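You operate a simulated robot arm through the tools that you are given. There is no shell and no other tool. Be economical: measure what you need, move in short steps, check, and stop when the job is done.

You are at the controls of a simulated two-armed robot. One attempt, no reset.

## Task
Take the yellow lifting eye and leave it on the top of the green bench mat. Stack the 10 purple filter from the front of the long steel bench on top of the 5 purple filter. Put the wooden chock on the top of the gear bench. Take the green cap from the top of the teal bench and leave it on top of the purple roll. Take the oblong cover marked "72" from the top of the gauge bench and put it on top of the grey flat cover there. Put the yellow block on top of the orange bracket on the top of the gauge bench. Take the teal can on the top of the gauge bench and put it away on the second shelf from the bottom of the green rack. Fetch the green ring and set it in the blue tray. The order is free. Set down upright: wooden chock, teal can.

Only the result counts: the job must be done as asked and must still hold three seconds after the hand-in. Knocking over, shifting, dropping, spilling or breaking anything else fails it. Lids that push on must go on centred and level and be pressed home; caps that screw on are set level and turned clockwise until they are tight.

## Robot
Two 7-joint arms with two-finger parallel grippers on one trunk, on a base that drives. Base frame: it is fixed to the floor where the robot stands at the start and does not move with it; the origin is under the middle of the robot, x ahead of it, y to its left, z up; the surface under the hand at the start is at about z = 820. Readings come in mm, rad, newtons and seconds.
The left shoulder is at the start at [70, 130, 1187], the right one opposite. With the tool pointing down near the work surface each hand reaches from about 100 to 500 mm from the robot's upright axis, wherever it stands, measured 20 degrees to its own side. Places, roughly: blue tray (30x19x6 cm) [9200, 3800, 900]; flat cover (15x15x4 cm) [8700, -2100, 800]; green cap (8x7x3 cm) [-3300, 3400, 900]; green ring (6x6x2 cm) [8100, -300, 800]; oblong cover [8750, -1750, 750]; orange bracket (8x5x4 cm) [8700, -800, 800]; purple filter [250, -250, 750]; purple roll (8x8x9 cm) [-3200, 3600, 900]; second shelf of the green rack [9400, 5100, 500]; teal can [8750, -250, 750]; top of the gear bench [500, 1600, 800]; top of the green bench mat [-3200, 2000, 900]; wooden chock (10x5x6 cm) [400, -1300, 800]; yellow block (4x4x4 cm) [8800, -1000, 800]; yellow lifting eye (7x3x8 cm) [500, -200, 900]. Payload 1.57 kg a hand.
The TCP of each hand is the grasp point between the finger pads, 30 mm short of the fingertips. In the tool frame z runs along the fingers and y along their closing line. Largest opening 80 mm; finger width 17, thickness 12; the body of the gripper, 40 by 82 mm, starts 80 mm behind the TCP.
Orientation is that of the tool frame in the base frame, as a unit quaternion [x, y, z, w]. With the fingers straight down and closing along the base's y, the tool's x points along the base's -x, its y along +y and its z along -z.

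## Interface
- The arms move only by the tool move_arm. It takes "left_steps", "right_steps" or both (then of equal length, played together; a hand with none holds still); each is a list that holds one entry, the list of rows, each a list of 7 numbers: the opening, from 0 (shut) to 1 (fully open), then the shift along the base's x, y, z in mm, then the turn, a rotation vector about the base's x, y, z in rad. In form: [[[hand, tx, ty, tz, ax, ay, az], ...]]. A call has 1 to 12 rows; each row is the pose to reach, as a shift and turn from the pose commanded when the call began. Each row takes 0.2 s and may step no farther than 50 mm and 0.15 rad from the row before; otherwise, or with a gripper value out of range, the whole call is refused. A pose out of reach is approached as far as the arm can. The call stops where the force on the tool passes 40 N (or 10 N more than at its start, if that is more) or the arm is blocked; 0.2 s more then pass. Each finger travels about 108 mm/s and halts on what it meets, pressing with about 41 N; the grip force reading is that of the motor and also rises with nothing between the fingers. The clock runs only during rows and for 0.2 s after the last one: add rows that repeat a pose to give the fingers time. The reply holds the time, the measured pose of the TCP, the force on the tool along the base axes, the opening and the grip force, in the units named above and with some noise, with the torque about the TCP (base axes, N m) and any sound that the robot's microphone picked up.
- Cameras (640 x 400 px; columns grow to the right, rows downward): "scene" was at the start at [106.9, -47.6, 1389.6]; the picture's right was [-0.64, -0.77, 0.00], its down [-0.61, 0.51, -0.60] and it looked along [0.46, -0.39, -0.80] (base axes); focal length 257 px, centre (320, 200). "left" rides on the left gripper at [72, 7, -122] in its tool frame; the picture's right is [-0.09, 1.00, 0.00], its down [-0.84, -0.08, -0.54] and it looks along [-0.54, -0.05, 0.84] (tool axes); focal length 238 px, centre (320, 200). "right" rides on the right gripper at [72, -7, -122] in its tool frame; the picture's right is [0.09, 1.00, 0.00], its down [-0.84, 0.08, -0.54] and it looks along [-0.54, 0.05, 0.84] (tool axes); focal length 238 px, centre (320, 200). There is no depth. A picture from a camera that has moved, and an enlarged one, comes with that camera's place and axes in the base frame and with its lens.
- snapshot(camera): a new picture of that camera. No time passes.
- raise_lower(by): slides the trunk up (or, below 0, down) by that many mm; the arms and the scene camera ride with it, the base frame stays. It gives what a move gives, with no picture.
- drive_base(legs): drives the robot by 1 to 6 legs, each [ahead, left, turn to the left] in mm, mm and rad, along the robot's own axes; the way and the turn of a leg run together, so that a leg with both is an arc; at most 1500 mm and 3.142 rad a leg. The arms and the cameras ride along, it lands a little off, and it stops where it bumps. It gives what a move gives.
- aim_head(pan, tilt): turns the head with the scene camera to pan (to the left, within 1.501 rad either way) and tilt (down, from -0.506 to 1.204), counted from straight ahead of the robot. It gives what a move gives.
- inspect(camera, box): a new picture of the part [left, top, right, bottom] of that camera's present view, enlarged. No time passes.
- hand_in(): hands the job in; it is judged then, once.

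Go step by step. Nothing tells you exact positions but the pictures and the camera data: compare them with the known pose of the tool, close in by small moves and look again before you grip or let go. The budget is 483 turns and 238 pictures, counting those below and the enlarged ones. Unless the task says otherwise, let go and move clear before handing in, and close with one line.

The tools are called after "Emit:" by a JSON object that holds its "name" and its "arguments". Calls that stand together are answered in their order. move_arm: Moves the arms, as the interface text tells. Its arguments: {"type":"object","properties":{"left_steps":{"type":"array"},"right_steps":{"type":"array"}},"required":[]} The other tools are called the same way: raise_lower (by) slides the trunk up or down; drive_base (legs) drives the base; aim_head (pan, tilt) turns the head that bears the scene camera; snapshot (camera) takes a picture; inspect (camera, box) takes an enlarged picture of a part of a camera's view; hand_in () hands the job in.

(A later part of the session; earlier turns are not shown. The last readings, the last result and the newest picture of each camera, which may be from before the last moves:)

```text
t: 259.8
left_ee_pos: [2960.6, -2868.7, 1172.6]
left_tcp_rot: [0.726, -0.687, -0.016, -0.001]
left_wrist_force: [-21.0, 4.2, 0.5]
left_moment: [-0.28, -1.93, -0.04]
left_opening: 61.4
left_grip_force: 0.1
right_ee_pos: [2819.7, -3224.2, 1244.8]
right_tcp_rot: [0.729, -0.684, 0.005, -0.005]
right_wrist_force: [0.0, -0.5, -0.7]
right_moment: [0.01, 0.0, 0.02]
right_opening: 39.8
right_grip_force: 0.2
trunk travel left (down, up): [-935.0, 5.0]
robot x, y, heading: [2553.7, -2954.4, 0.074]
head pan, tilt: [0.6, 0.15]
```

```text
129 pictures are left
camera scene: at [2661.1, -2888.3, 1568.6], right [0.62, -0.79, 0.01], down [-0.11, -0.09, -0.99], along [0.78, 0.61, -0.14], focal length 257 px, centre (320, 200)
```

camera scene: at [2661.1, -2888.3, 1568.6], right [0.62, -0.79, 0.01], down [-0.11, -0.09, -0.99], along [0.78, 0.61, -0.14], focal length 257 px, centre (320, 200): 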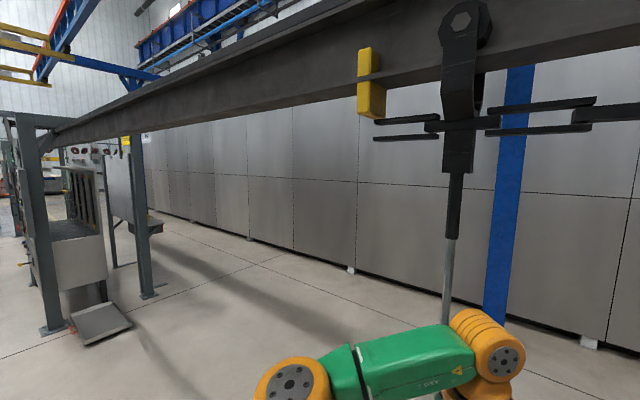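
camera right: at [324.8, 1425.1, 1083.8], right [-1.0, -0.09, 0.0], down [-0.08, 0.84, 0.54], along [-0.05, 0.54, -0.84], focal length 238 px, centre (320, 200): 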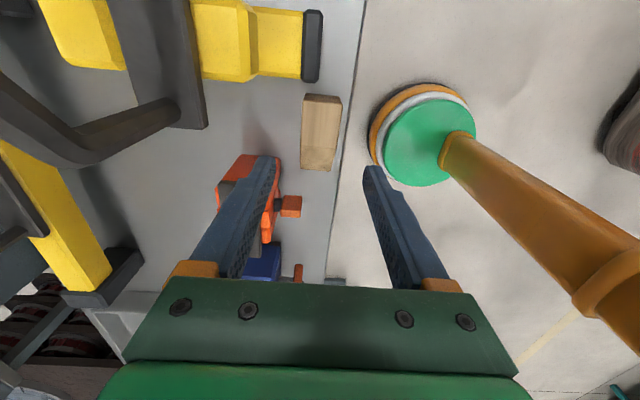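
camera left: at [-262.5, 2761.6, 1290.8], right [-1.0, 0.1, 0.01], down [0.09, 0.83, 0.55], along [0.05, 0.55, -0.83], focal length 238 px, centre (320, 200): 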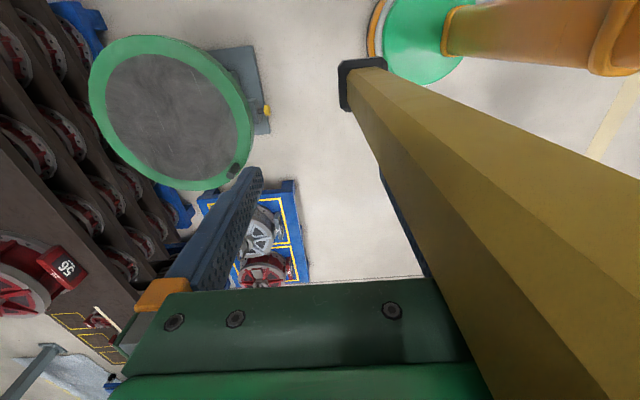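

The left fingers touched a hanging hook rod of the overhead chain. I back off right away, then lower the trunk to pass under the beam further left where no hooks hang.

Emit:
{"name": "drive_base", "arguments": {"legs": [[-350, 0, 0]]}}

Emit:
{"name": "aim_head", "arguments": {"pan": 0.1, "tilt": 0.1}}

Emit:
{"name": "snapshot", "arguments": {"camera": "scene"}}

```text
t: 262.1
left_ee_pos: [2620.4, -2891.5, 1166.5]
left_tcp_rot: [0.728, -0.685, -0.021, 0.003]
left_wrist_force: [-0.4, -0.2, 0.0]
left_moment: [-0.01, 0.02, -0.02]
left_opening: 80.0
left_grip_force: 0.1
right_ee_pos: [2482.3, -3248.5, 1240.0]
right_tcp_rot: [0.731, -0.682, -0.002, 0.0]
right_wrist_force: [0.3, -0.1, 0.0]
right_moment: [-0.01, 0.02, 0.01]
right_opening: 40.0
right_grip_force: 0.0
trunk travel left (down, up): [-935.0, 5.0]
robot x, y, heading: [2200.7, -2976.2, 0.073]
head pan, tilt: [0.6, 0.15]
```

```text
t: 263.0
left_ee_pos: [2617.7, -2892.6, 1168.4]
left_tcp_rot: [0.729, -0.684, -0.02, 0.002]
left_wrist_force: [-1.3, -0.3, -0.1]
left_moment: [-0.01, 0.03, 0.02]
left_opening: 80.2
left_grip_force: 0.0
right_ee_pos: [2479.6, -3249.1, 1240.7]
right_tcp_rot: [0.731, -0.682, -0.001, -0.002]
right_wrist_force: [0.4, 0.1, -0.5]
right_moment: [-0.01, -0.02, 0.0]
right_opening: 40.1
right_grip_force: 0.0
trunk travel left (down, up): [-935.0, 5.0]
robot x, y, heading: [2199.5, -2973.8, 0.078]
head pan, tilt: [0.099, 0.099]
```

```text
128 pictures are left
camera scene: at [2340.3, -2957.3, 1572.2], right [0.17, -0.98, 0.0], down [-0.1, -0.02, -1.0], along [0.98, 0.17, -0.1], focal length 257 px, centre (320, 200)
```

scene: 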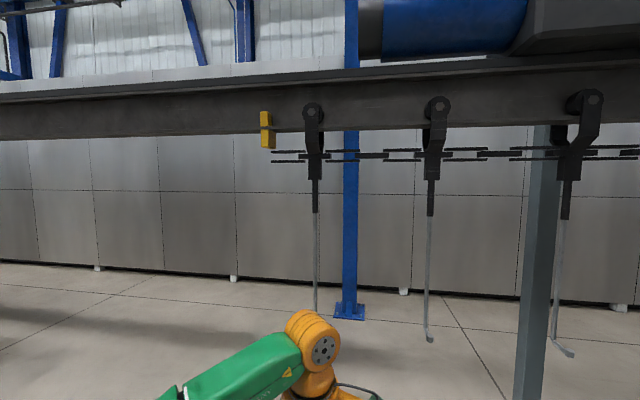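

Emit:
{"name": "raise_lower", "arguments": {"by": -300}}

Emit:
{"name": "drive_base", "arguments": {"legs": [[0, 0, -0.078], [0, 950, 0], [1000, 0, 0], [950, 0, 0]]}}

Emit:
{"name": "aim_head", "arguments": {"pan": -1.0, "tilt": 0.1}}

Emit:
{"name": "snapshot", "arguments": {"camera": "scene"}}

Emit:
{"name": "aim_head", "arguments": {"pan": 1.0, "tilt": 0.1}}

Emit:
{"name": "snapshot", "arguments": {"camera": "scene"}}

```text
t: 266.0
left_ee_pos: [2617.2, -2891.3, 869.3]
left_tcp_rot: [0.729, -0.684, -0.02, 0.003]
left_wrist_force: [0.6, -0.1, 0.6]
left_moment: [-0.01, -0.01, 0.01]
left_opening: 80.1
left_grip_force: 0.1
right_ee_pos: [2479.9, -3248.3, 940.3]
right_tcp_rot: [0.731, -0.683, 0.0, -0.002]
right_wrist_force: [0.2, -0.6, -0.1]
right_moment: [-0.01, 0.0, -0.01]
right_opening: 40.2
right_grip_force: 0.0
trunk travel left (down, up): [-635.0, 305.0]
robot x, y, heading: [2200.2, -2975.9, 0.075]
head pan, tilt: [0.099, 0.099]
```

```text
t: 280.6
left_ee_pos: [4489.5, -1845.7, 868.4]
left_tcp_rot: [0.72, -0.694, -0.02, 0.002]
left_wrist_force: [0.0, -0.5, -0.3]
left_moment: [0.03, -0.03, -0.03]
left_opening: 80.1
left_grip_force: 0.0
right_ee_pos: [4342.8, -2198.0, 941.0]
right_tcp_rot: [0.722, -0.692, -0.001, -0.002]
right_wrist_force: [0.1, -0.1, -0.4]
right_moment: [0.0, 0.01, 0.0]
right_opening: 40.0
right_grip_force: 0.0
trunk travel left (down, up): [-635.0, 305.0]
robot x, y, heading: [4070.1, -1916.9, 0.047]
head pan, tilt: [0.099, 0.099]
```

```text
t: 281.9
left_ee_pos: [4488.8, -1846.4, 868.9]
left_tcp_rot: [0.72, -0.694, -0.02, 0.002]
left_wrist_force: [0.3, 0.2, 0.9]
left_moment: [0.02, 0.01, -0.01]
left_opening: 80.1
left_grip_force: 0.1
right_ee_pos: [4343.1, -2198.2, 941.5]
right_tcp_rot: [0.722, -0.691, -0.001, -0.002]
right_wrist_force: [0.4, 0.0, -0.1]
right_moment: [0.0, 0.01, 0.0]
right_opening: 40.1
right_grip_force: 0.1
trunk travel left (down, up): [-635.0, 305.0]
robot x, y, heading: [4070.5, -1919.2, 0.049]
head pan, tilt: [-1.0, 0.099]
```

```text
127 pictures are left
camera scene: at [4173.7, -1991.4, 1272.1], right [-0.81, -0.58, 0.0], down [-0.06, 0.08, -0.99], along [0.58, -0.81, -0.1], focal length 257 px, centre (320, 200)
```

scene: 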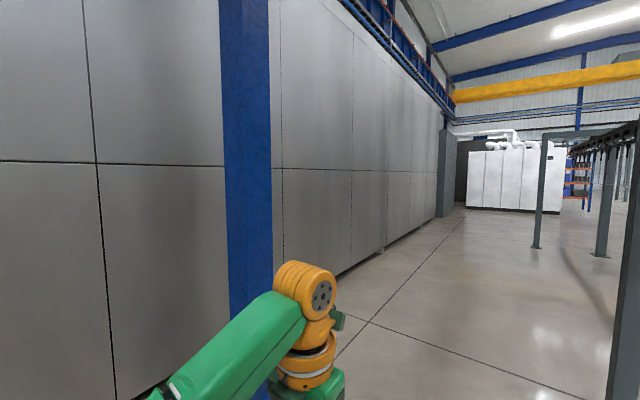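

```text
t: 283.8
left_ee_pos: [4488.8, -1844.5, 869.1]
left_tcp_rot: [0.72, -0.694, -0.021, 0.002]
left_wrist_force: [0.2, -0.5, 1.1]
left_moment: [0.01, 0.01, -0.05]
left_opening: 80.1
left_grip_force: 0.0
right_ee_pos: [4343.7, -2197.4, 940.5]
right_tcp_rot: [0.722, -0.692, -0.002, 0.0]
right_wrist_force: [0.5, 0.8, -0.2]
right_moment: [0.0, -0.01, -0.01]
right_opening: 40.2
right_grip_force: 0.1
trunk travel left (down, up): [-635.0, 305.0]
robot x, y, heading: [4069.9, -1920.2, 0.051]
head pan, tilt: [1.0, 0.099]
```

```text
126 pictures are left
camera scene: at [4166.0, -1836.7, 1272.1], right [0.87, -0.5, 0.0], down [-0.05, -0.09, -0.99], along [0.5, 0.86, -0.1], focal length 257 px, centre (320, 200)
```

scene: 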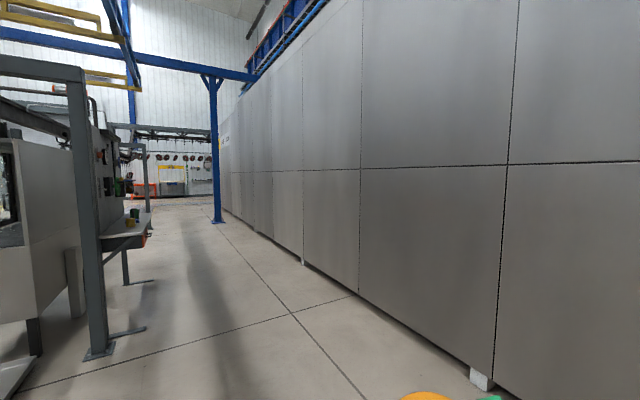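

Emit:
{"name": "inspect", "arguments": {"camera": "scene", "box": [110, 100, 290, 240]}}

Emit:
{"name": "aim_head", "arguments": {"pan": -1.2, "tilt": 0.1}}

Emit:
{"name": "inspect", "arguments": {"camera": "scene", "box": [300, 100, 540, 260]}}

```text
2.86 times, centred on (200, 170) of scene
camera zoom: at [4166.0, -1836.7, 1272.1], right [0.87, -0.5, 0.0], down [-0.05, -0.09, -0.99], along [0.5, 0.86, -0.1], focal length 734 px, centre (663, 286)
```

zoom: 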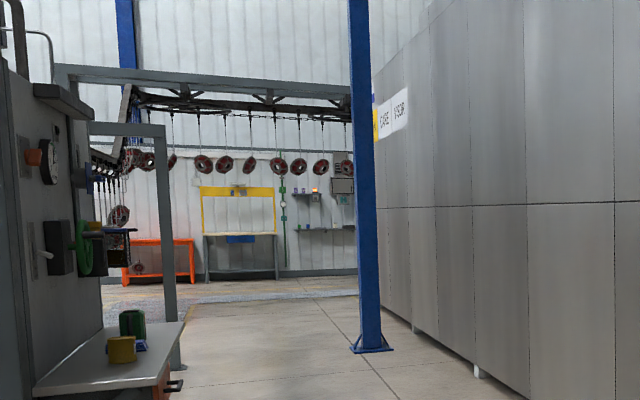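

```text
t: 285.9
left_ee_pos: [4489.5, -1846.0, 868.3]
left_tcp_rot: [0.719, -0.694, -0.02, 0.003]
left_wrist_force: [0.2, 0.1, 0.0]
left_moment: [-0.01, -0.03, 0.04]
left_opening: 79.8
left_grip_force: 0.1
right_ee_pos: [4344.0, -2197.2, 940.7]
right_tcp_rot: [0.722, -0.692, -0.002, -0.002]
right_wrist_force: [-0.6, 0.2, 0.0]
right_moment: [0.02, -0.01, 0.0]
right_opening: 40.2
right_grip_force: 0.0
trunk travel left (down, up): [-635.0, 305.0]
robot x, y, heading: [4068.4, -1918.6, 0.047]
head pan, tilt: [-1.201, 0.099]
```

```text
2.50 times, centred on (420, 180) of scene
camera zoom: at [4157.6, -2000.6, 1272.1], right [-0.91, -0.41, 0.0], down [-0.04, 0.09, -0.99], along [0.41, -0.91, -0.1], focal length 642 px, centre (70, 250)
```

zoom: 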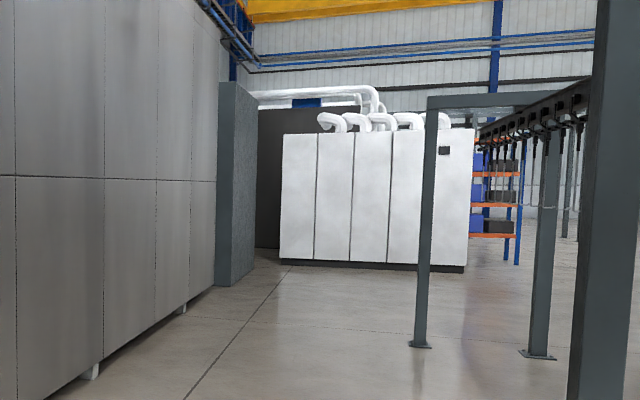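

Both ends are far; parallax puts the outer wall at x≈9300, so the gauge bench is in an aisle behind the tunnel. The right end (y≈-10400) has an open passage. I turn to face -y and drive along the lane at x≈4400.

Emit:
{"name": "drive_base", "arguments": {"legs": [[330, 0, 0], [0, 0, -1.62], [1500, 0, 0], [1500, 0, 0]]}}

Emit:
{"name": "aim_head", "arguments": {"pan": 0.2, "tilt": 0.15}}

Emit:
{"name": "snapshot", "arguments": {"camera": "scene"}}

```text
t: 306.0
left_ee_pos: [4477.8, -5315.2, 867.9]
left_tcp_rot: [-0.003, 1.0, 0.016, 0.014]
left_wrist_force: [-0.7, 0.3, 0.5]
left_moment: [-0.01, 0.03, 0.0]
left_opening: 79.7
left_grip_force: 0.1
right_ee_pos: [4130.1, -5157.4, 941.4]
right_tcp_rot: [-0.007, 1.0, -0.001, 0.002]
right_wrist_force: [0.9, -0.1, -0.8]
right_moment: [-0.02, -0.01, 0.01]
right_opening: 40.2
right_grip_force: 0.1
trunk travel left (down, up): [-635.0, 305.0]
robot x, y, heading: [4417.0, -4893.2, -1.552]
head pan, tilt: [-1.201, 0.099]
```

```text
t: 307.5
left_ee_pos: [4478.1, -5314.9, 868.6]
left_tcp_rot: [-0.002, 1.0, 0.015, 0.013]
left_wrist_force: [0.9, -0.1, -0.2]
left_moment: [0.0, -0.01, -0.03]
left_opening: 80.1
left_grip_force: 0.0
right_ee_pos: [4128.9, -5157.7, 940.2]
right_tcp_rot: [-0.006, 1.0, -0.001, 0.001]
right_wrist_force: [0.4, -0.1, -0.1]
right_moment: [0.0, -0.02, 0.05]
right_opening: 39.8
right_grip_force: 0.1
trunk travel left (down, up): [-635.0, 305.0]
robot x, y, heading: [4414.0, -4893.8, -1.559]
head pan, tilt: [0.201, 0.15]
```

```text
123 pictures are left
camera scene: at [4437.0, -5035.2, 1267.4], right [-0.98, -0.22, 0.0], down [-0.03, 0.15, -0.99], along [0.21, -0.97, -0.15], focal length 257 px, centre (320, 200)
```

scene: 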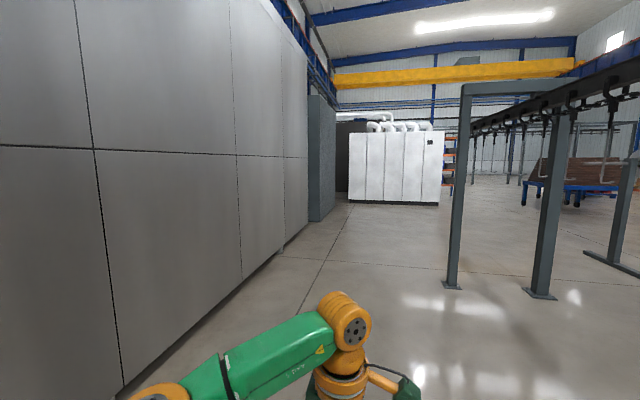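

Emit:
{"name": "drive_base", "arguments": {"legs": [[1500, 0, -0.01], [1500, 0, 0], [1500, 0, 0], [1500, 0, 0]]}}

Emit:
{"name": "aim_head", "arguments": {"pan": 1.0, "tilt": 0.15}}

Emit:
{"name": "snapshot", "arguments": {"camera": "scene"}}

```text
t: 335.8
left_ee_pos: [4410.8, -11266.6, 866.8]
left_tcp_rot: [0.007, 1.0, 0.015, 0.014]
left_wrist_force: [-0.4, -0.2, 0.3]
left_moment: [-0.01, 0.04, 0.01]
left_opening: 79.7
left_grip_force: 0.0
right_ee_pos: [4066.1, -11102.2, 940.5]
right_tcp_rot: [0.003, 1.0, -0.001, 0.0]
right_wrist_force: [-0.8, -1.0, -0.6]
right_moment: [0.01, -0.03, 0.0]
right_opening: 40.1
right_grip_force: 0.1
trunk travel left (down, up): [-635.0, 305.0]
robot x, y, heading: [4358.7, -10845.5, -1.57]
head pan, tilt: [0.201, 0.15]
```

```text
t: 337.0
left_ee_pos: [4410.7, -11267.7, 868.5]
left_tcp_rot: [0.006, 1.0, 0.016, 0.013]
left_wrist_force: [-0.1, 0.3, -0.3]
left_moment: [-0.01, 0.02, -0.02]
left_opening: 79.9
left_grip_force: 0.0
right_ee_pos: [4064.7, -11102.9, 940.7]
right_tcp_rot: [0.002, 1.0, 0.0, 0.002]
right_wrist_force: [0.2, -0.6, 0.2]
right_moment: [-0.01, -0.01, 0.05]
right_opening: 39.9
right_grip_force: 0.1
trunk travel left (down, up): [-635.0, 305.0]
robot x, y, heading: [4361.0, -10844.1, -1.569]
head pan, tilt: [1.0, 0.15]
```

```text
122 pictures are left
camera scene: at [4434.1, -10944.9, 1267.4], right [-0.54, -0.84, 0.0], down [-0.13, 0.08, -0.99], along [0.83, -0.53, -0.15], focal length 257 px, centre (320, 200)
```

scene: 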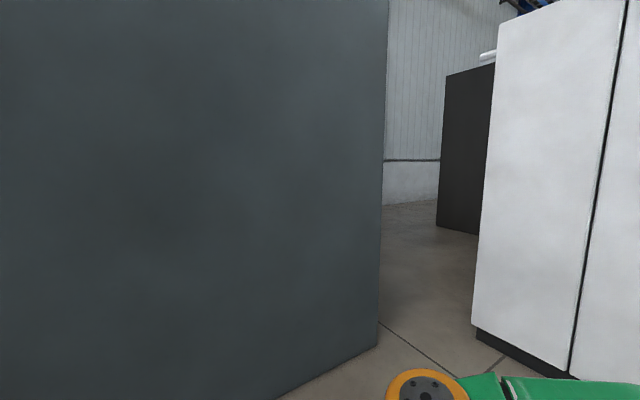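

I see the passage: between the dark cabinet corner (≈5571, -12150) and the white machine corner (≈5302, -12870), about 770 mm wide. I tuck the right hand inward first.

Emit:
{"name": "move_arm", "arguments": {"right_steps": [[[0.5, 16, -30, 0, 0, 0, 0], [0.5, 32, -60, 0, 0, 0, 0], [0.5, 48, -90, 0, 0, 0, 0], [0.5, 64, -120, 0, 0, 0, 0], [0.5, 80, -145, 0, 0, 0, 0]]]}}

Emit:
{"name": "drive_base", "arguments": {"legs": [[900, 0, 0]]}}

Emit:
{"name": "aim_head", "arguments": {"pan": 1.2, "tilt": 0.4}}

Emit:
{"name": "snapshot", "arguments": {"camera": "scene"}}

```text
t: 338.2
left_ee_pos: [4411.0, -11266.3, 869.5]
left_tcp_rot: [0.005, 1.0, 0.016, 0.013]
left_wrist_force: [-0.2, -0.2, 0.4]
left_moment: [-0.01, 0.01, 0.01]
left_opening: 79.7
left_grip_force: 0.0
right_ee_pos: [4089.6, -11213.0, 933.4]
right_tcp_rot: [0.002, 1.0, 0.0, 0.002]
right_wrist_force: [-0.6, -0.4, 0.2]
right_moment: [0.0, 0.0, 0.01]
right_opening: 40.0
right_grip_force: 0.0
right hand out of reach, approached as far as the arm can: row 1, 2, 3, 4, 5
trunk travel left (down, up): [-635.0, 305.0]
robot x, y, heading: [4356.1, -10844.7, -1.575]
head pan, tilt: [1.0, 0.15]
```

```text
t: 343.0
left_ee_pos: [4413.5, -12193.5, 868.1]
left_tcp_rot: [0.005, 1.0, 0.016, 0.014]
left_wrist_force: [-0.4, -0.1, -0.2]
left_moment: [0.03, 0.01, 0.03]
left_opening: 80.1
left_grip_force: 0.0
right_ee_pos: [4089.8, -12140.5, 935.0]
right_tcp_rot: [0.002, 1.0, 0.0, 0.002]
right_wrist_force: [0.2, -0.2, -0.2]
right_moment: [-0.01, 0.01, -0.01]
right_opening: 40.2
right_grip_force: 0.1
trunk travel left (down, up): [-635.0, 305.0]
robot x, y, heading: [4356.6, -11772.9, -1.574]
head pan, tilt: [1.0, 0.15]
```

```text
t: 343.8
left_ee_pos: [4412.6, -12193.8, 868.5]
left_tcp_rot: [0.005, 1.0, 0.016, 0.013]
left_wrist_force: [0.3, 0.0, 1.7]
left_moment: [-0.02, -0.01, 0.01]
left_opening: 79.9
left_grip_force: 0.2
right_ee_pos: [4090.0, -12141.0, 933.4]
right_tcp_rot: [0.002, 1.0, 0.0, 0.002]
right_wrist_force: [-0.4, 0.4, 1.3]
right_moment: [0.01, 0.01, 0.07]
right_opening: 40.1
right_grip_force: 0.0
trunk travel left (down, up): [-635.0, 305.0]
robot x, y, heading: [4353.5, -11772.1, -1.572]
head pan, tilt: [1.201, 0.4]
```

```text
121 pictures are left
camera scene: at [4444.0, -11855.4, 1244.2], right [-0.36, -0.93, 0.0], down [-0.36, 0.14, -0.92], along [0.86, -0.33, -0.39], focal length 257 px, centre (320, 200)
```

scene: 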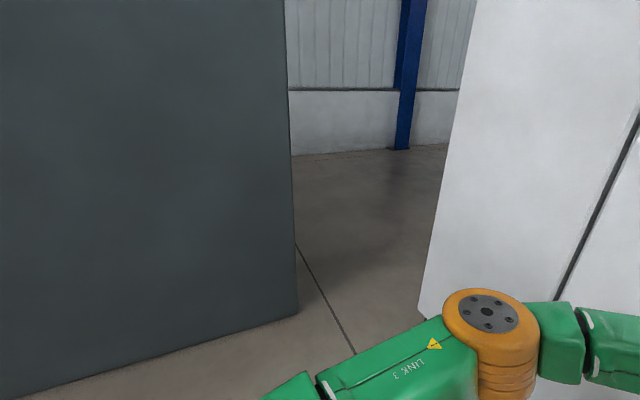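

The gap is about 720 mm diagonally. I tuck the right hand further (lower and inward) before passing.

Emit:
{"name": "move_arm", "arguments": {"right_steps": [[[0.5, 0, -10, -35, 0, 0, 0], [0.5, 0, -20, -70, 0, 0, 0], [0.5, 0, -30, -105, 0, 0, 0], [0.5, 20, -40, -105, 0, 0, 0], [0.5, 40, -50, -105, 0, 0, 0], [0.5, 60, -60, -105, 0, 0, 0], [0.5, 80, -65, -105, 0, 0, 0], [0.5, 100, -70, -105, 0, 0, 0]]]}}

Emit:
{"name": "aim_head", "arguments": {"pan": -0.2, "tilt": 0.9}}

Emit:
{"name": "snapshot", "arguments": {"camera": "scene"}}

```text
t: 345.6
left_ee_pos: [4413.0, -12194.7, 868.3]
left_tcp_rot: [0.006, 1.0, 0.016, 0.013]
left_wrist_force: [-0.5, 0.6, -0.2]
left_moment: [-0.02, -0.01, -0.01]
left_opening: 80.0
left_grip_force: 0.2
right_ee_pos: [4184.0, -12223.8, 828.2]
right_tcp_rot: [0.001, 1.0, 0.001, 0.002]
right_wrist_force: [0.9, 0.4, -1.0]
right_moment: [0.02, 0.01, 0.03]
right_opening: 40.1
right_grip_force: 0.0
right hand out of reach, approached as far as the arm can: row 5, 6, 7, 8
trunk travel left (down, up): [-635.0, 305.0]
robot x, y, heading: [4357.1, -11769.7, -1.567]
head pan, tilt: [1.201, 0.4]
```

```text
t: 347.1
left_ee_pos: [4411.9, -12192.9, 868.0]
left_tcp_rot: [0.005, 1.0, 0.015, 0.014]
left_wrist_force: [-0.2, 0.6, -0.7]
left_moment: [0.0, -0.01, -0.03]
left_opening: 80.2
left_grip_force: 0.0
right_ee_pos: [4184.1, -12223.0, 827.4]
right_tcp_rot: [0.001, 1.0, 0.002, 0.003]
right_wrist_force: [0.0, -0.2, 0.4]
right_moment: [0.0, 0.0, 0.02]
right_opening: 39.9
right_grip_force: 0.0
trunk travel left (down, up): [-635.0, 305.0]
robot x, y, heading: [4359.1, -11770.0, -1.57]
head pan, tilt: [-0.201, 0.901]
```

```text
120 pictures are left
camera scene: at [4342.8, -11896.0, 1201.2], right [-0.98, 0.2, 0.0], down [0.15, 0.77, -0.62], along [-0.12, -0.61, -0.78], focal length 257 px, centre (320, 200)
```

scene: 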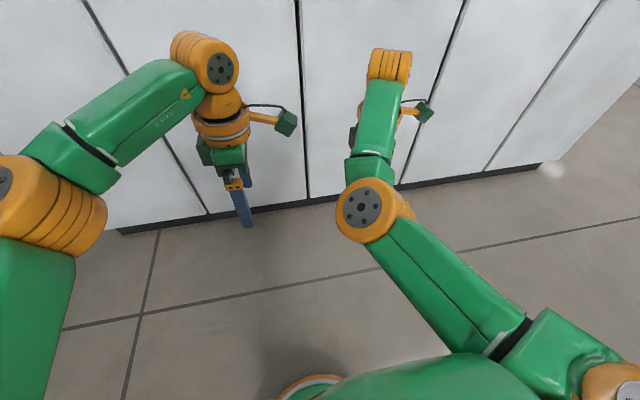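

Both arms are now compact. I turn to heading ≈-0.43 and line up with the middle of the gap.

Emit:
{"name": "drive_base", "arguments": {"legs": [[0, 0, 1.14], [583, -201, 0]]}}

Emit:
{"name": "aim_head", "arguments": {"pan": 0.0, "tilt": 0.5}}

Emit:
{"name": "snapshot", "arguments": {"camera": "scene"}}

```text
t: 353.4
left_ee_pos: [5219.5, -12309.9, 869.1]
left_tcp_rot: [-0.543, 0.84, 0.02, 0.003]
left_wrist_force: [-0.4, 0.0, -0.5]
left_moment: [0.0, -0.01, -0.01]
left_opening: 80.0
left_grip_force: 0.0
right_ee_pos: [5155.7, -12530.7, 827.9]
right_tcp_rot: [-0.546, 0.838, 0.001, 0.002]
right_wrist_force: [0.0, 0.5, 0.1]
right_moment: [0.02, -0.02, -0.02]
right_opening: 39.8
right_grip_force: 0.0
trunk travel left (down, up): [-635.0, 305.0]
robot x, y, heading: [4812.3, -12189.4, -0.414]
head pan, tilt: [-0.201, 0.901]
```

```text
t: 354.3
left_ee_pos: [5220.4, -12310.4, 869.0]
left_tcp_rot: [-0.542, 0.84, 0.02, 0.002]
left_wrist_force: [-0.5, -0.1, -0.4]
left_moment: [-0.01, -0.01, 0.04]
left_opening: 80.2
left_grip_force: 0.0
right_ee_pos: [5156.4, -12531.7, 827.8]
right_tcp_rot: [-0.545, 0.838, 0.001, 0.001]
right_wrist_force: [0.0, -0.6, 0.1]
right_moment: [-0.02, -0.01, 0.0]
right_opening: 40.2
right_grip_force: 0.2
trunk travel left (down, up): [-635.0, 305.0]
robot x, y, heading: [4813.9, -12192.7, -0.413]
head pan, tilt: [0.0, 0.499]
```

```text
119 pictures are left
camera scene: at [4941.1, -12246.4, 1234.9], right [-0.4, -0.92, 0.0], down [-0.44, 0.19, -0.88], along [0.8, -0.35, -0.48], focal length 257 px, centre (320, 200)
```

scene: 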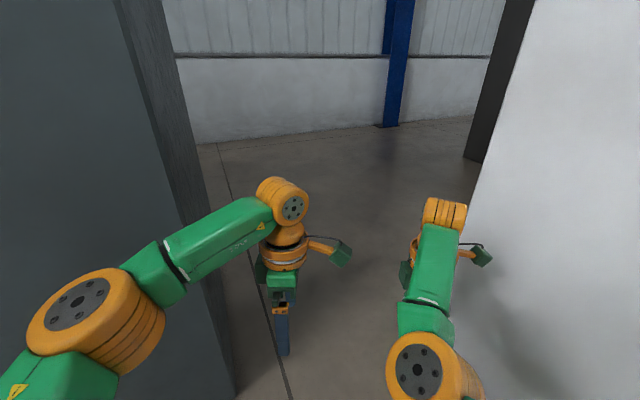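

The clearance is about 360 mm left and 390 mm right of my path. I go through.

Emit:
{"name": "drive_base", "arguments": {"legs": [[450, -18, 0], [600, 0, 0]]}}

Emit:
{"name": "aim_head", "arguments": {"pan": 0.9, "tilt": 0.2}}

Emit:
{"name": "snapshot", "arguments": {"camera": "scene"}}

```text
t: 360.0
left_ee_pos: [6165.4, -12743.0, 869.3]
left_tcp_rot: [-0.541, 0.841, 0.021, 0.003]
left_wrist_force: [0.2, 0.3, 0.4]
left_moment: [0.0, -0.01, -0.05]
left_opening: 80.1
left_grip_force: 0.0
right_ee_pos: [6098.9, -12964.6, 828.2]
right_tcp_rot: [-0.543, 0.84, 0.0, 0.001]
right_wrist_force: [-0.4, 0.2, 0.9]
right_moment: [0.0, 0.0, 0.0]
right_opening: 40.1
right_grip_force: 0.2
trunk travel left (down, up): [-635.0, 305.0]
robot x, y, heading: [5753.7, -12620.1, -0.415]
head pan, tilt: [0.0, 0.499]
```

```text
t: 361.2
left_ee_pos: [6164.5, -12743.8, 869.5]
left_tcp_rot: [-0.54, 0.841, 0.021, 0.002]
left_wrist_force: [-0.4, 0.2, -0.4]
left_moment: [0.0, -0.01, 0.02]
left_opening: 80.0
left_grip_force: 0.1
right_ee_pos: [6099.4, -12964.4, 828.3]
right_tcp_rot: [-0.543, 0.839, 0.002, 0.001]
right_wrist_force: [0.8, -0.2, 1.2]
right_moment: [0.03, 0.0, 0.03]
right_opening: 40.0
right_grip_force: 0.0
trunk travel left (down, up): [-635.0, 305.0]
robot x, y, heading: [5759.1, -12621.7, -0.418]
head pan, tilt: [0.901, 0.201]
```

```text
118 pictures are left
camera scene: at [5885.5, -12599.0, 1262.7], right [0.46, -0.89, 0.0], down [-0.18, -0.09, -0.98], along [0.87, 0.45, -0.2], focal length 257 px, centre (320, 200)
```

scene: 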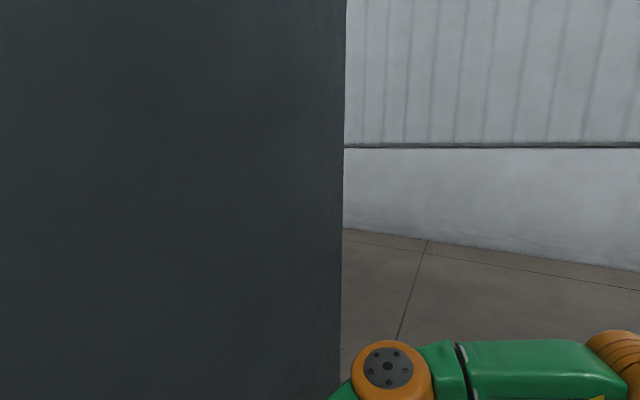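

Through the gap. The aisle beyond (x≈7000–9600) is wide. I drive in and turn to face +y.

Emit:
{"name": "drive_base", "arguments": {"legs": [[0, 0, 0.418], [1200, 0, 0], [1000, 0, 0], [0, 0, 1.571]]}}

Emit:
{"name": "aim_head", "arguments": {"pan": 0.0, "tilt": 0.15}}

Emit:
{"name": "snapshot", "arguments": {"camera": "scene"}}

```text
t: 377.1
left_ee_pos: [7873.6, -12158.1, 869.7]
left_tcp_rot: [1.0, 0.019, -0.013, 0.016]
left_wrist_force: [-0.1, 0.5, 0.1]
left_moment: [0.01, -0.04, 0.0]
left_opening: 80.0
left_grip_force: 0.0
right_ee_pos: [8100.6, -12117.4, 827.6]
right_tcp_rot: [1.0, 0.023, -0.001, 0.001]
right_wrist_force: [-0.2, 0.5, -0.1]
right_moment: [0.04, 0.0, 0.01]
right_opening: 39.8
right_grip_force: 0.0
trunk travel left (down, up): [-635.0, 305.0]
robot x, y, heading: [7949.7, -12581.5, 1.619]
head pan, tilt: [0.901, 0.201]
```

```text
t: 378.3
left_ee_pos: [7874.4, -12157.1, 868.1]
left_tcp_rot: [1.0, 0.019, -0.013, 0.015]
left_wrist_force: [0.0, -0.5, 0.6]
left_moment: [0.0, -0.02, 0.01]
left_opening: 80.4
left_grip_force: 0.0
right_ee_pos: [8100.4, -12116.0, 829.0]
right_tcp_rot: [1.0, 0.023, -0.003, 0.0]
right_wrist_force: [-1.6, -0.1, -0.2]
right_moment: [-0.02, 0.02, 0.04]
right_opening: 40.1
right_grip_force: 0.0
trunk travel left (down, up): [-635.0, 305.0]
robot x, y, heading: [7949.5, -12572.1, 1.62]
head pan, tilt: [0.0, 0.15]
```

```text
117 pictures are left
camera scene: at [7940.9, -12433.6, 1267.4], right [1.0, 0.05, 0.0], down [0.01, -0.15, -0.99], along [-0.05, 0.99, -0.15], focal length 257 px, centre (320, 200)
```

scene: 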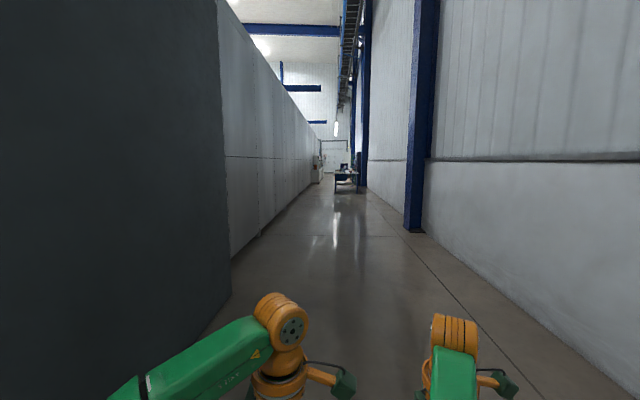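

The corridor is clear and I can see the bench far ahead. I drive along it.

Emit:
{"name": "drive_base", "arguments": {"legs": [[1500, 0, -0.055], [1500, 0, 0], [1500, 0, 0], [1500, 0, 0], [1500, 0, 0]]}}

Emit:
{"name": "snapshot", "arguments": {"camera": "scene"}}

```text
t: 413.7
left_ee_pos: [8056.5, -4689.4, 868.5]
left_tcp_rot: [0.999, -0.033, -0.014, 0.015]
left_wrist_force: [0.3, -0.2, 0.1]
left_moment: [0.01, 0.02, 0.01]
left_opening: 79.8
left_grip_force: 0.0
right_ee_pos: [8286.6, -4670.3, 828.1]
right_tcp_rot: [1.0, -0.03, -0.001, 0.001]
right_wrist_force: [0.3, 0.4, 0.3]
right_moment: [-0.04, 0.0, -0.01]
right_opening: 40.0
right_grip_force: 0.0
trunk travel left (down, up): [-635.0, 305.0]
robot x, y, heading: [8083.1, -5114.1, 1.514]
head pan, tilt: [0.0, 0.15]
```

```text
116 pictures are left
camera scene: at [8094.9, -4969.6, 1267.4], right [1.0, -0.05, 0.0], down [-0.01, -0.15, -0.99], along [0.05, 0.99, -0.15], focal length 257 px, centre (320, 200)
```

scene: 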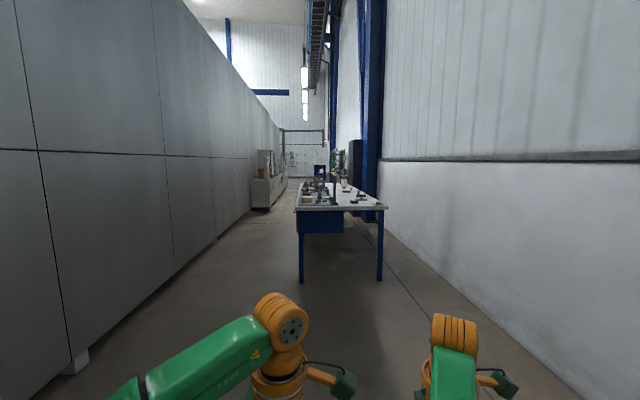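

The gauge bench spans x≈8030–8860 from y≈-2400 on. The items at x≈8700 are reachable from the wall side, so I go to (9140, -3400) and turn to face -x before entering the lane.

Emit:
{"name": "drive_base", "arguments": {"legs": [[0, -1000, 0.057], [1500, 0, 0], [0, 0, 1.571]]}}

Emit:
{"name": "raise_lower", "arguments": {"by": 300}}

Emit:
{"name": "aim_head", "arguments": {"pan": -0.9, "tilt": 0.4}}

Emit:
{"name": "snapshot", "arguments": {"camera": "scene"}}

```text
t: 429.6
left_ee_pos: [8652.4, -3726.8, 868.0]
left_tcp_rot: [0.706, 0.707, 0.002, 0.021]
left_wrist_force: [-0.6, 0.4, -0.3]
left_moment: [0.01, 0.01, 0.03]
left_opening: 79.9
left_grip_force: 0.1
right_ee_pos: [8619.1, -3498.6, 827.3]
right_tcp_rot: [0.704, 0.71, -0.001, 0.001]
right_wrist_force: [0.4, 0.4, 0.2]
right_moment: [-0.04, 0.02, -0.01]
right_opening: 39.9
right_grip_force: 0.1
trunk travel left (down, up): [-635.0, 305.0]
robot x, y, heading: [9072.6, -3663.9, -3.129]
head pan, tilt: [0.0, 0.15]
```

```text
t: 432.6
left_ee_pos: [8651.7, -3728.4, 1168.6]
left_tcp_rot: [0.707, 0.707, 0.002, 0.021]
left_wrist_force: [-0.2, 0.2, 0.5]
left_moment: [0.01, -0.02, -0.01]
left_opening: 80.2
left_grip_force: 0.1
right_ee_pos: [8619.1, -3499.9, 1128.5]
right_tcp_rot: [0.704, 0.71, 0.0, 0.002]
right_wrist_force: [-0.4, -0.1, 1.1]
right_moment: [0.01, 0.0, -0.01]
right_opening: 40.0
right_grip_force: 0.1
trunk travel left (down, up): [-935.0, 5.0]
robot x, y, heading: [9072.4, -3672.9, -3.126]
head pan, tilt: [0.0, 0.15]
```

```text
t: 433.8
left_ee_pos: [8652.3, -3727.1, 1168.3]
left_tcp_rot: [0.707, 0.707, 0.002, 0.021]
left_wrist_force: [0.9, 0.6, 0.3]
left_moment: [0.0, -0.04, 0.03]
left_opening: 80.1
left_grip_force: 0.0
right_ee_pos: [8619.5, -3498.7, 1127.0]
right_tcp_rot: [0.705, 0.71, -0.001, 0.002]
right_wrist_force: [0.3, 0.1, 0.2]
right_moment: [-0.03, 0.03, 0.01]
right_opening: 39.9
right_grip_force: 0.1
trunk travel left (down, up): [-935.0, 5.0]
robot x, y, heading: [9071.3, -3665.8, -3.129]
head pan, tilt: [-0.901, 0.4]
```

```text
115 pictures are left
camera scene: at [8963.8, -3597.2, 1544.2], right [0.78, 0.63, 0.0], down [0.25, -0.3, -0.92], along [-0.58, 0.71, -0.39], focal length 257 px, centre (320, 200)
```

scene: 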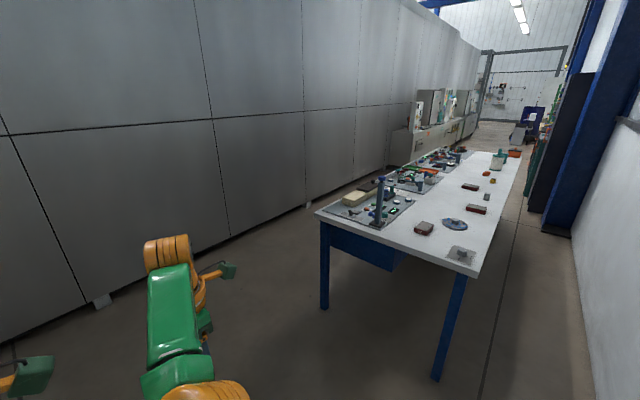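

I back up slightly and strafe right into the lane, with hands high above the bench.

Emit:
{"name": "drive_base", "arguments": {"legs": [[-70, 0, -0.012], [0, -800, 0]]}}

Emit:
{"name": "aim_head", "arguments": {"pan": -0.5, "tilt": 0.6}}

Emit:
{"name": "snapshot", "arguments": {"camera": "scene"}}

```text
t: 438.8
left_ee_pos: [8722.3, -2919.7, 1169.2]
left_tcp_rot: [0.71, 0.704, 0.003, 0.02]
left_wrist_force: [-0.8, 0.6, -0.3]
left_moment: [-0.02, 0.0, -0.02]
left_opening: 80.0
left_grip_force: 0.0
right_ee_pos: [8692.8, -2691.0, 1127.8]
right_tcp_rot: [0.708, 0.706, 0.0, 0.002]
right_wrist_force: [-0.3, -0.3, -0.4]
right_moment: [-0.03, 0.0, -0.02]
right_opening: 40.1
right_grip_force: 0.2
trunk travel left (down, up): [-935.0, 5.0]
robot x, y, heading: [9150.0, -2868.7, -3.147]
head pan, tilt: [-0.901, 0.4]
```

```text
t: 439.6
left_ee_pos: [8722.2, -2918.1, 1167.8]
left_tcp_rot: [0.71, 0.704, 0.002, 0.021]
left_wrist_force: [0.1, -0.3, 1.0]
left_moment: [-0.04, -0.01, -0.02]
left_opening: 80.2
left_grip_force: 0.1
right_ee_pos: [8692.8, -2689.7, 1128.6]
right_tcp_rot: [0.708, 0.706, 0.0, 0.003]
right_wrist_force: [0.2, -0.6, -1.4]
right_moment: [-0.02, 0.0, 0.0]
right_opening: 40.0
right_grip_force: 0.0
trunk travel left (down, up): [-935.0, 5.0]
robot x, y, heading: [9142.3, -2865.4, -3.138]
head pan, tilt: [-0.499, 0.6]
```

```text
114 pictures are left
camera scene: at [9016.1, -2821.3, 1526.0], right [0.48, 0.88, 0.0], down [0.5, -0.27, -0.83], along [-0.72, 0.39, -0.56], focal length 257 px, centre (320, 200)
```

scene: 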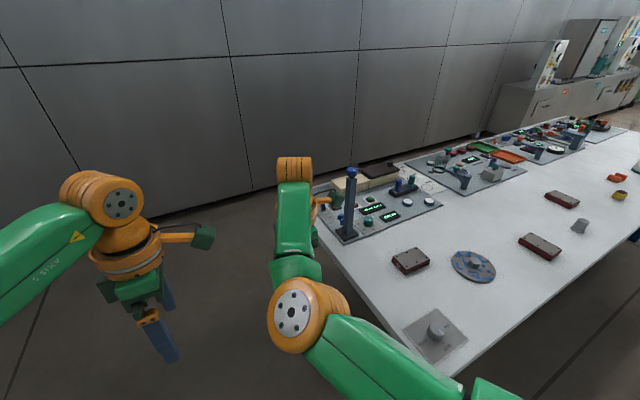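

Emit:
{"name": "inspect", "arguments": {"camera": "scene", "box": [380, 170, 640, 370]}}

```text
2.00 times, centred on (510, 270) of scene
camera zoom: at [9016.1, -2821.3, 1526.0], right [0.48, 0.88, 0.0], down [0.5, -0.27, -0.83], along [-0.72, 0.39, -0.56], focal length 514 px, centre (-60, 60)
```

zoom: 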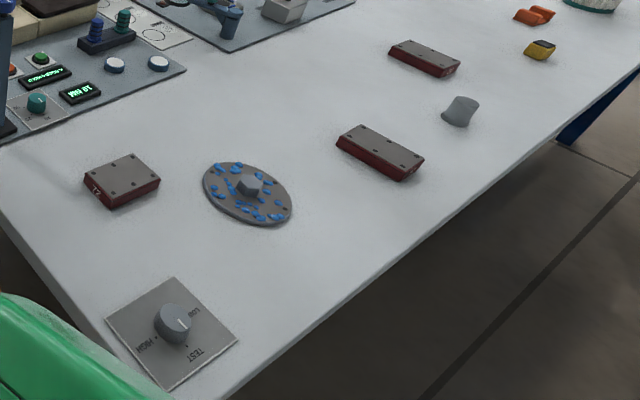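

The round grey cover with a hub is at about (8730, -2027), and dark red oblong covers are nearby. I move on to read their markings.

Emit:
{"name": "drive_base", "arguments": {"legs": [[0, -900, 0]]}}

Emit:
{"name": "aim_head", "arguments": {"pan": -0.1, "tilt": 0.9}}

Emit:
{"name": "snapshot", "arguments": {"camera": "scene"}}

Emit:
{"name": "snapshot", "arguments": {"camera": "left"}}

Emit:
{"name": "snapshot", "arguments": {"camera": "right"}}

```text
t: 444.4
left_ee_pos: [8714.4, -2006.6, 1169.2]
left_tcp_rot: [0.706, 0.708, 0.003, 0.019]
left_wrist_force: [0.3, -0.5, -0.2]
left_moment: [-0.01, -0.01, -0.01]
left_opening: 79.8
left_grip_force: 0.0
right_ee_pos: [8682.1, -1779.4, 1127.9]
right_tcp_rot: [0.704, 0.711, -0.001, 0.002]
right_wrist_force: [-0.4, 0.4, 0.2]
right_moment: [0.02, 0.01, -0.01]
right_opening: 40.1
right_grip_force: 0.0
trunk travel left (down, up): [-935.0, 5.0]
robot x, y, heading: [9141.6, -1944.5, -3.124]
head pan, tilt: [-0.499, 0.6]
```

```text
t: 445.3
left_ee_pos: [8715.4, -2004.6, 1169.0]
left_tcp_rot: [0.706, 0.708, 0.002, 0.02]
left_wrist_force: [0.6, 0.4, -1.2]
left_moment: [-0.01, 0.02, 0.01]
left_opening: 80.1
left_grip_force: 0.1
right_ee_pos: [8682.5, -1776.6, 1128.3]
right_tcp_rot: [0.704, 0.711, 0.0, 0.002]
right_wrist_force: [-0.1, -0.6, -0.4]
right_moment: [0.0, 0.0, -0.02]
right_opening: 40.0
right_grip_force: 0.1
trunk travel left (down, up): [-935.0, 5.0]
robot x, y, heading: [9135.8, -1946.5, -3.129]
head pan, tilt: [-0.099, 0.901]
```

```text
112 pictures are left
camera scene: at [9010.2, -1939.2, 1501.2], right [0.08, 1.0, 0.0], down [0.78, -0.07, -0.62], along [-0.62, 0.05, -0.78], focal length 257 px, centre (320, 200)
```

scene: 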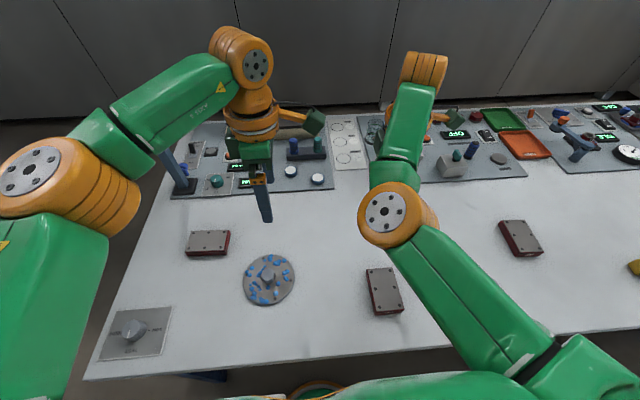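

```text
111 pictures are left
camera left: at [8718.7, -1929.6, 1287.8], right [1.0, -0.09, 0.03], down [-0.09, -0.82, 0.56], along [-0.02, -0.56, -0.83], focal length 238 px, centre (320, 200)
```

left: 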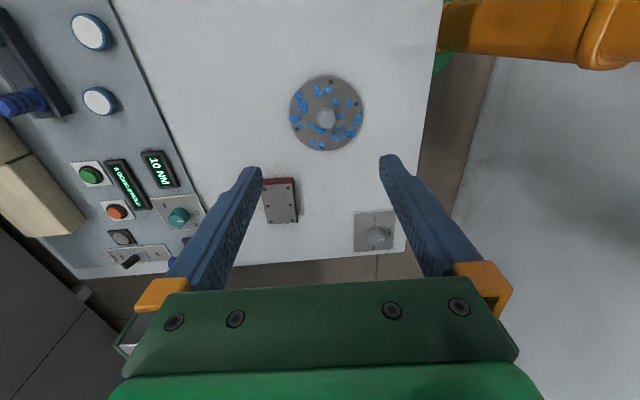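

```text
110 pictures are left
camera right: at [8673.9, -1704.1, 1251.2], right [0.99, 0.1, 0.0], down [0.09, -0.83, 0.55], along [0.06, -0.54, -0.84], focal length 238 px, centre (320, 200)
```

right: 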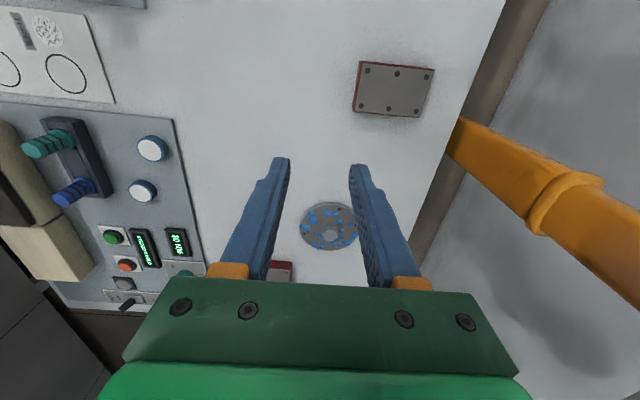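

Emit:
{"name": "inspect", "arguments": {"camera": "scene", "box": [355, 260, 415, 320]}}

Emit:
{"name": "inspect", "arguments": {"camera": "scene", "box": [180, 220, 240, 265]}}

Emit:
{"name": "inspect", "arguments": {"camera": "scene", "box": [490, 210, 560, 262]}}

```text
6.67 times, centred on (385, 290) of scene
camera zoom: at [9010.2, -1939.2, 1501.2], right [0.08, 1.0, 0.0], down [0.78, -0.07, -0.62], along [-0.62, 0.05, -0.78], focal length 1713 px, centre (-113, -400)
```

zoom: 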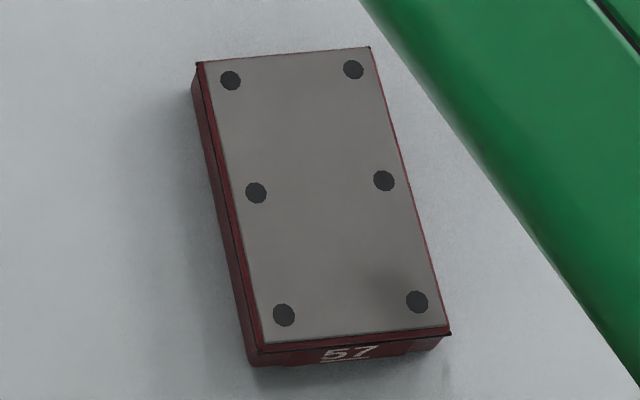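

```text
8.89 times, centred on (210, 242) of scene
camera zoom: at [9010.2, -1939.2, 1501.2], right [0.08, 1.0, 0.0], down [0.78, -0.07, -0.62], along [-0.62, 0.05, -0.78], focal length 2285 px, centre (1298, -178)
```

zoom: 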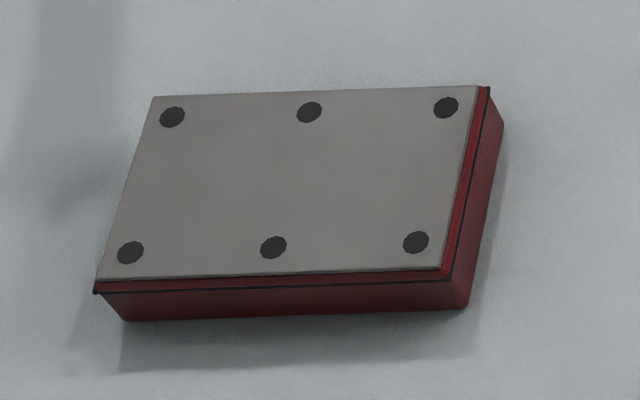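

```text
7.69 times, centred on (525, 236) of scene
camera zoom: at [9010.2, -1939.2, 1501.2], right [0.08, 1.0, 0.0], down [0.78, -0.07, -0.62], along [-0.62, 0.05, -0.78], focal length 1977 px, centre (-1257, -77)
```

zoom: 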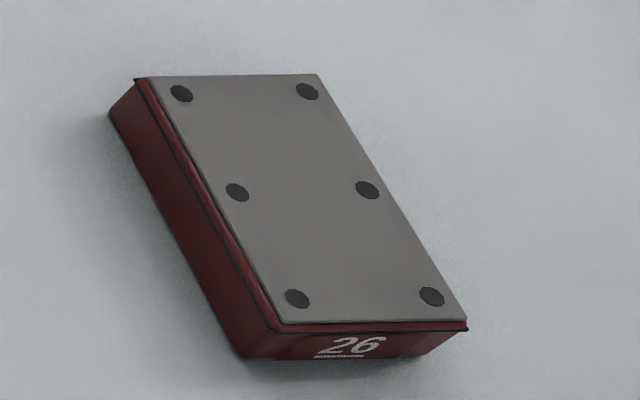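

The two right-hand covers are 57 and 26. I must read the third (at about (8614, -2240)) from its other end, so I move left for a look.

Emit:
{"name": "drive_base", "arguments": {"legs": [[0, 600, -0.012]]}}

Emit:
{"name": "aim_head", "arguments": {"pan": -0.4, "tilt": 0.8}}

Emit:
{"name": "snapshot", "arguments": {"camera": "scene"}}

```text
t: 448.8
left_ee_pos: [8716.8, -2610.6, 1168.2]
left_tcp_rot: [0.713, 0.7, 0.001, 0.021]
left_wrist_force: [0.7, 1.2, -1.0]
left_moment: [-0.06, 0.0, -0.01]
left_opening: 80.4
left_grip_force: 0.0
right_ee_pos: [8688.3, -2382.0, 1127.9]
right_tcp_rot: [0.711, 0.703, -0.001, 0.002]
right_wrist_force: [-0.5, 0.5, 0.3]
right_moment: [0.03, 0.0, 0.01]
right_opening: 39.9
right_grip_force: 0.0
trunk travel left (down, up): [-935.0, 5.0]
robot x, y, heading: [9138.1, -2562.8, 3.138]
head pan, tilt: [-0.099, 0.901]
```

```text
t: 449.6
left_ee_pos: [8717.0, -2612.2, 1167.7]
left_tcp_rot: [0.714, 0.7, 0.002, 0.02]
left_wrist_force: [-0.4, -0.8, 0.3]
left_moment: [0.01, -0.02, -0.02]
left_opening: 79.9
left_grip_force: 0.1
right_ee_pos: [8688.8, -2383.6, 1129.1]
right_tcp_rot: [0.711, 0.703, 0.0, 0.002]
right_wrist_force: [-0.2, 0.5, -0.5]
right_moment: [0.03, -0.01, 0.05]
right_opening: 39.8
right_grip_force: 0.0
trunk travel left (down, up): [-935.0, 5.0]
robot x, y, heading: [9142.1, -2564.4, 3.138]
head pan, tilt: [-0.4, 0.799]
```

```text
106 pictures are left
camera scene: at [9014.4, -2529.2, 1509.0], right [0.39, 0.92, 0.0], down [0.66, -0.28, -0.7], along [-0.64, 0.27, -0.72], focal length 257 px, centre (320, 200)
```

scene: 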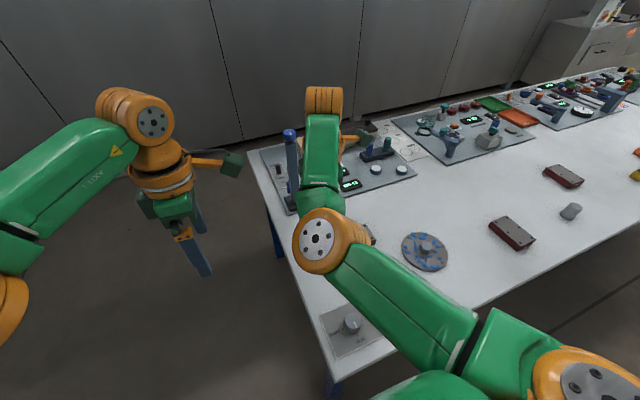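

Emit:
{"name": "drive_base", "arguments": {"legs": [[0, 230, 0]]}}

Emit:
{"name": "snapshot", "arguments": {"camera": "scene"}}

```text
t: 451.3
left_ee_pos: [8715.5, -2844.7, 1168.7]
left_tcp_rot: [0.715, 0.699, 0.001, 0.022]
left_wrist_force: [0.7, -0.1, -0.1]
left_moment: [-0.02, 0.0, 0.0]
left_opening: 80.1
left_grip_force: 0.0
right_ee_pos: [8688.3, -2615.2, 1127.0]
right_tcp_rot: [0.712, 0.702, -0.002, 0.003]
right_wrist_force: [0.3, 0.3, 0.3]
right_moment: [0.0, 0.03, 0.0]
right_opening: 40.1
right_grip_force: 0.0
trunk travel left (down, up): [-935.0, 5.0]
robot x, y, heading: [9138.2, -2798.0, 3.134]
head pan, tilt: [-0.4, 0.799]
```

```text
105 pictures are left
camera scene: at [9012.9, -2759.7, 1508.9], right [0.4, 0.92, 0.0], down [0.66, -0.29, -0.7], along [-0.64, 0.27, -0.72], focal length 257 px, centre (320, 200)
```

scene: 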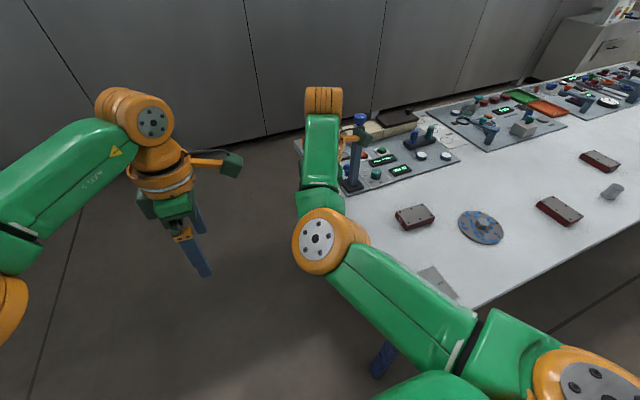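

Emit:
{"name": "inspect", "arguments": {"camera": "scene", "box": [385, 195, 445, 240]}}

Emit:
{"name": "inspect", "arguments": {"camera": "scene", "box": [440, 195, 520, 255]}}

```text
8.89 times, centred on (415, 218) of scene
camera zoom: at [9012.9, -2759.7, 1508.9], right [0.4, 0.92, 0.0], down [0.66, -0.29, -0.7], along [-0.64, 0.27, -0.72], focal length 2285 px, centre (-524, 44)
```

zoom: 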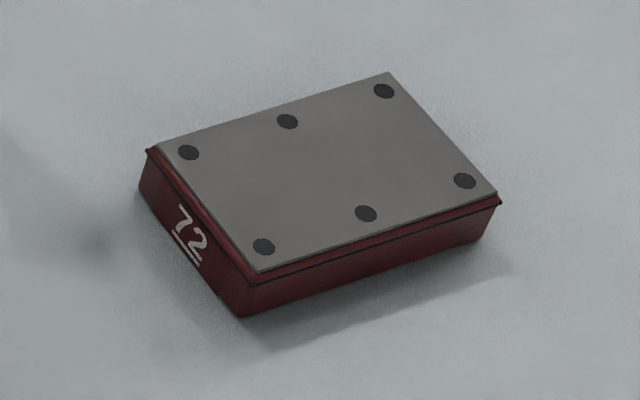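

```text
6.67 times, centred on (480, 225) of scene
camera zoom: at [9012.9, -2759.7, 1508.9], right [0.4, 0.92, 0.0], down [0.66, -0.29, -0.7], along [-0.64, 0.27, -0.72], focal length 1713 px, centre (-747, 33)
```

zoom: 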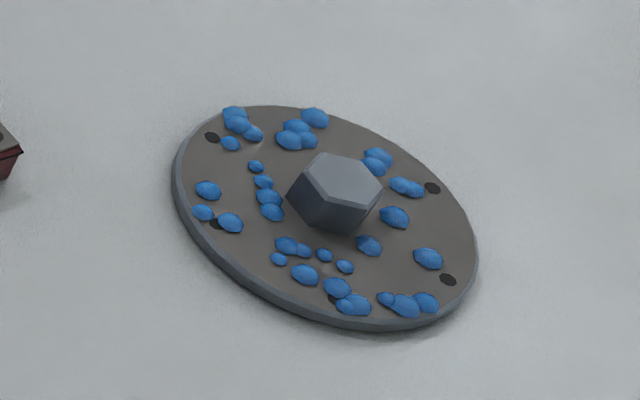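

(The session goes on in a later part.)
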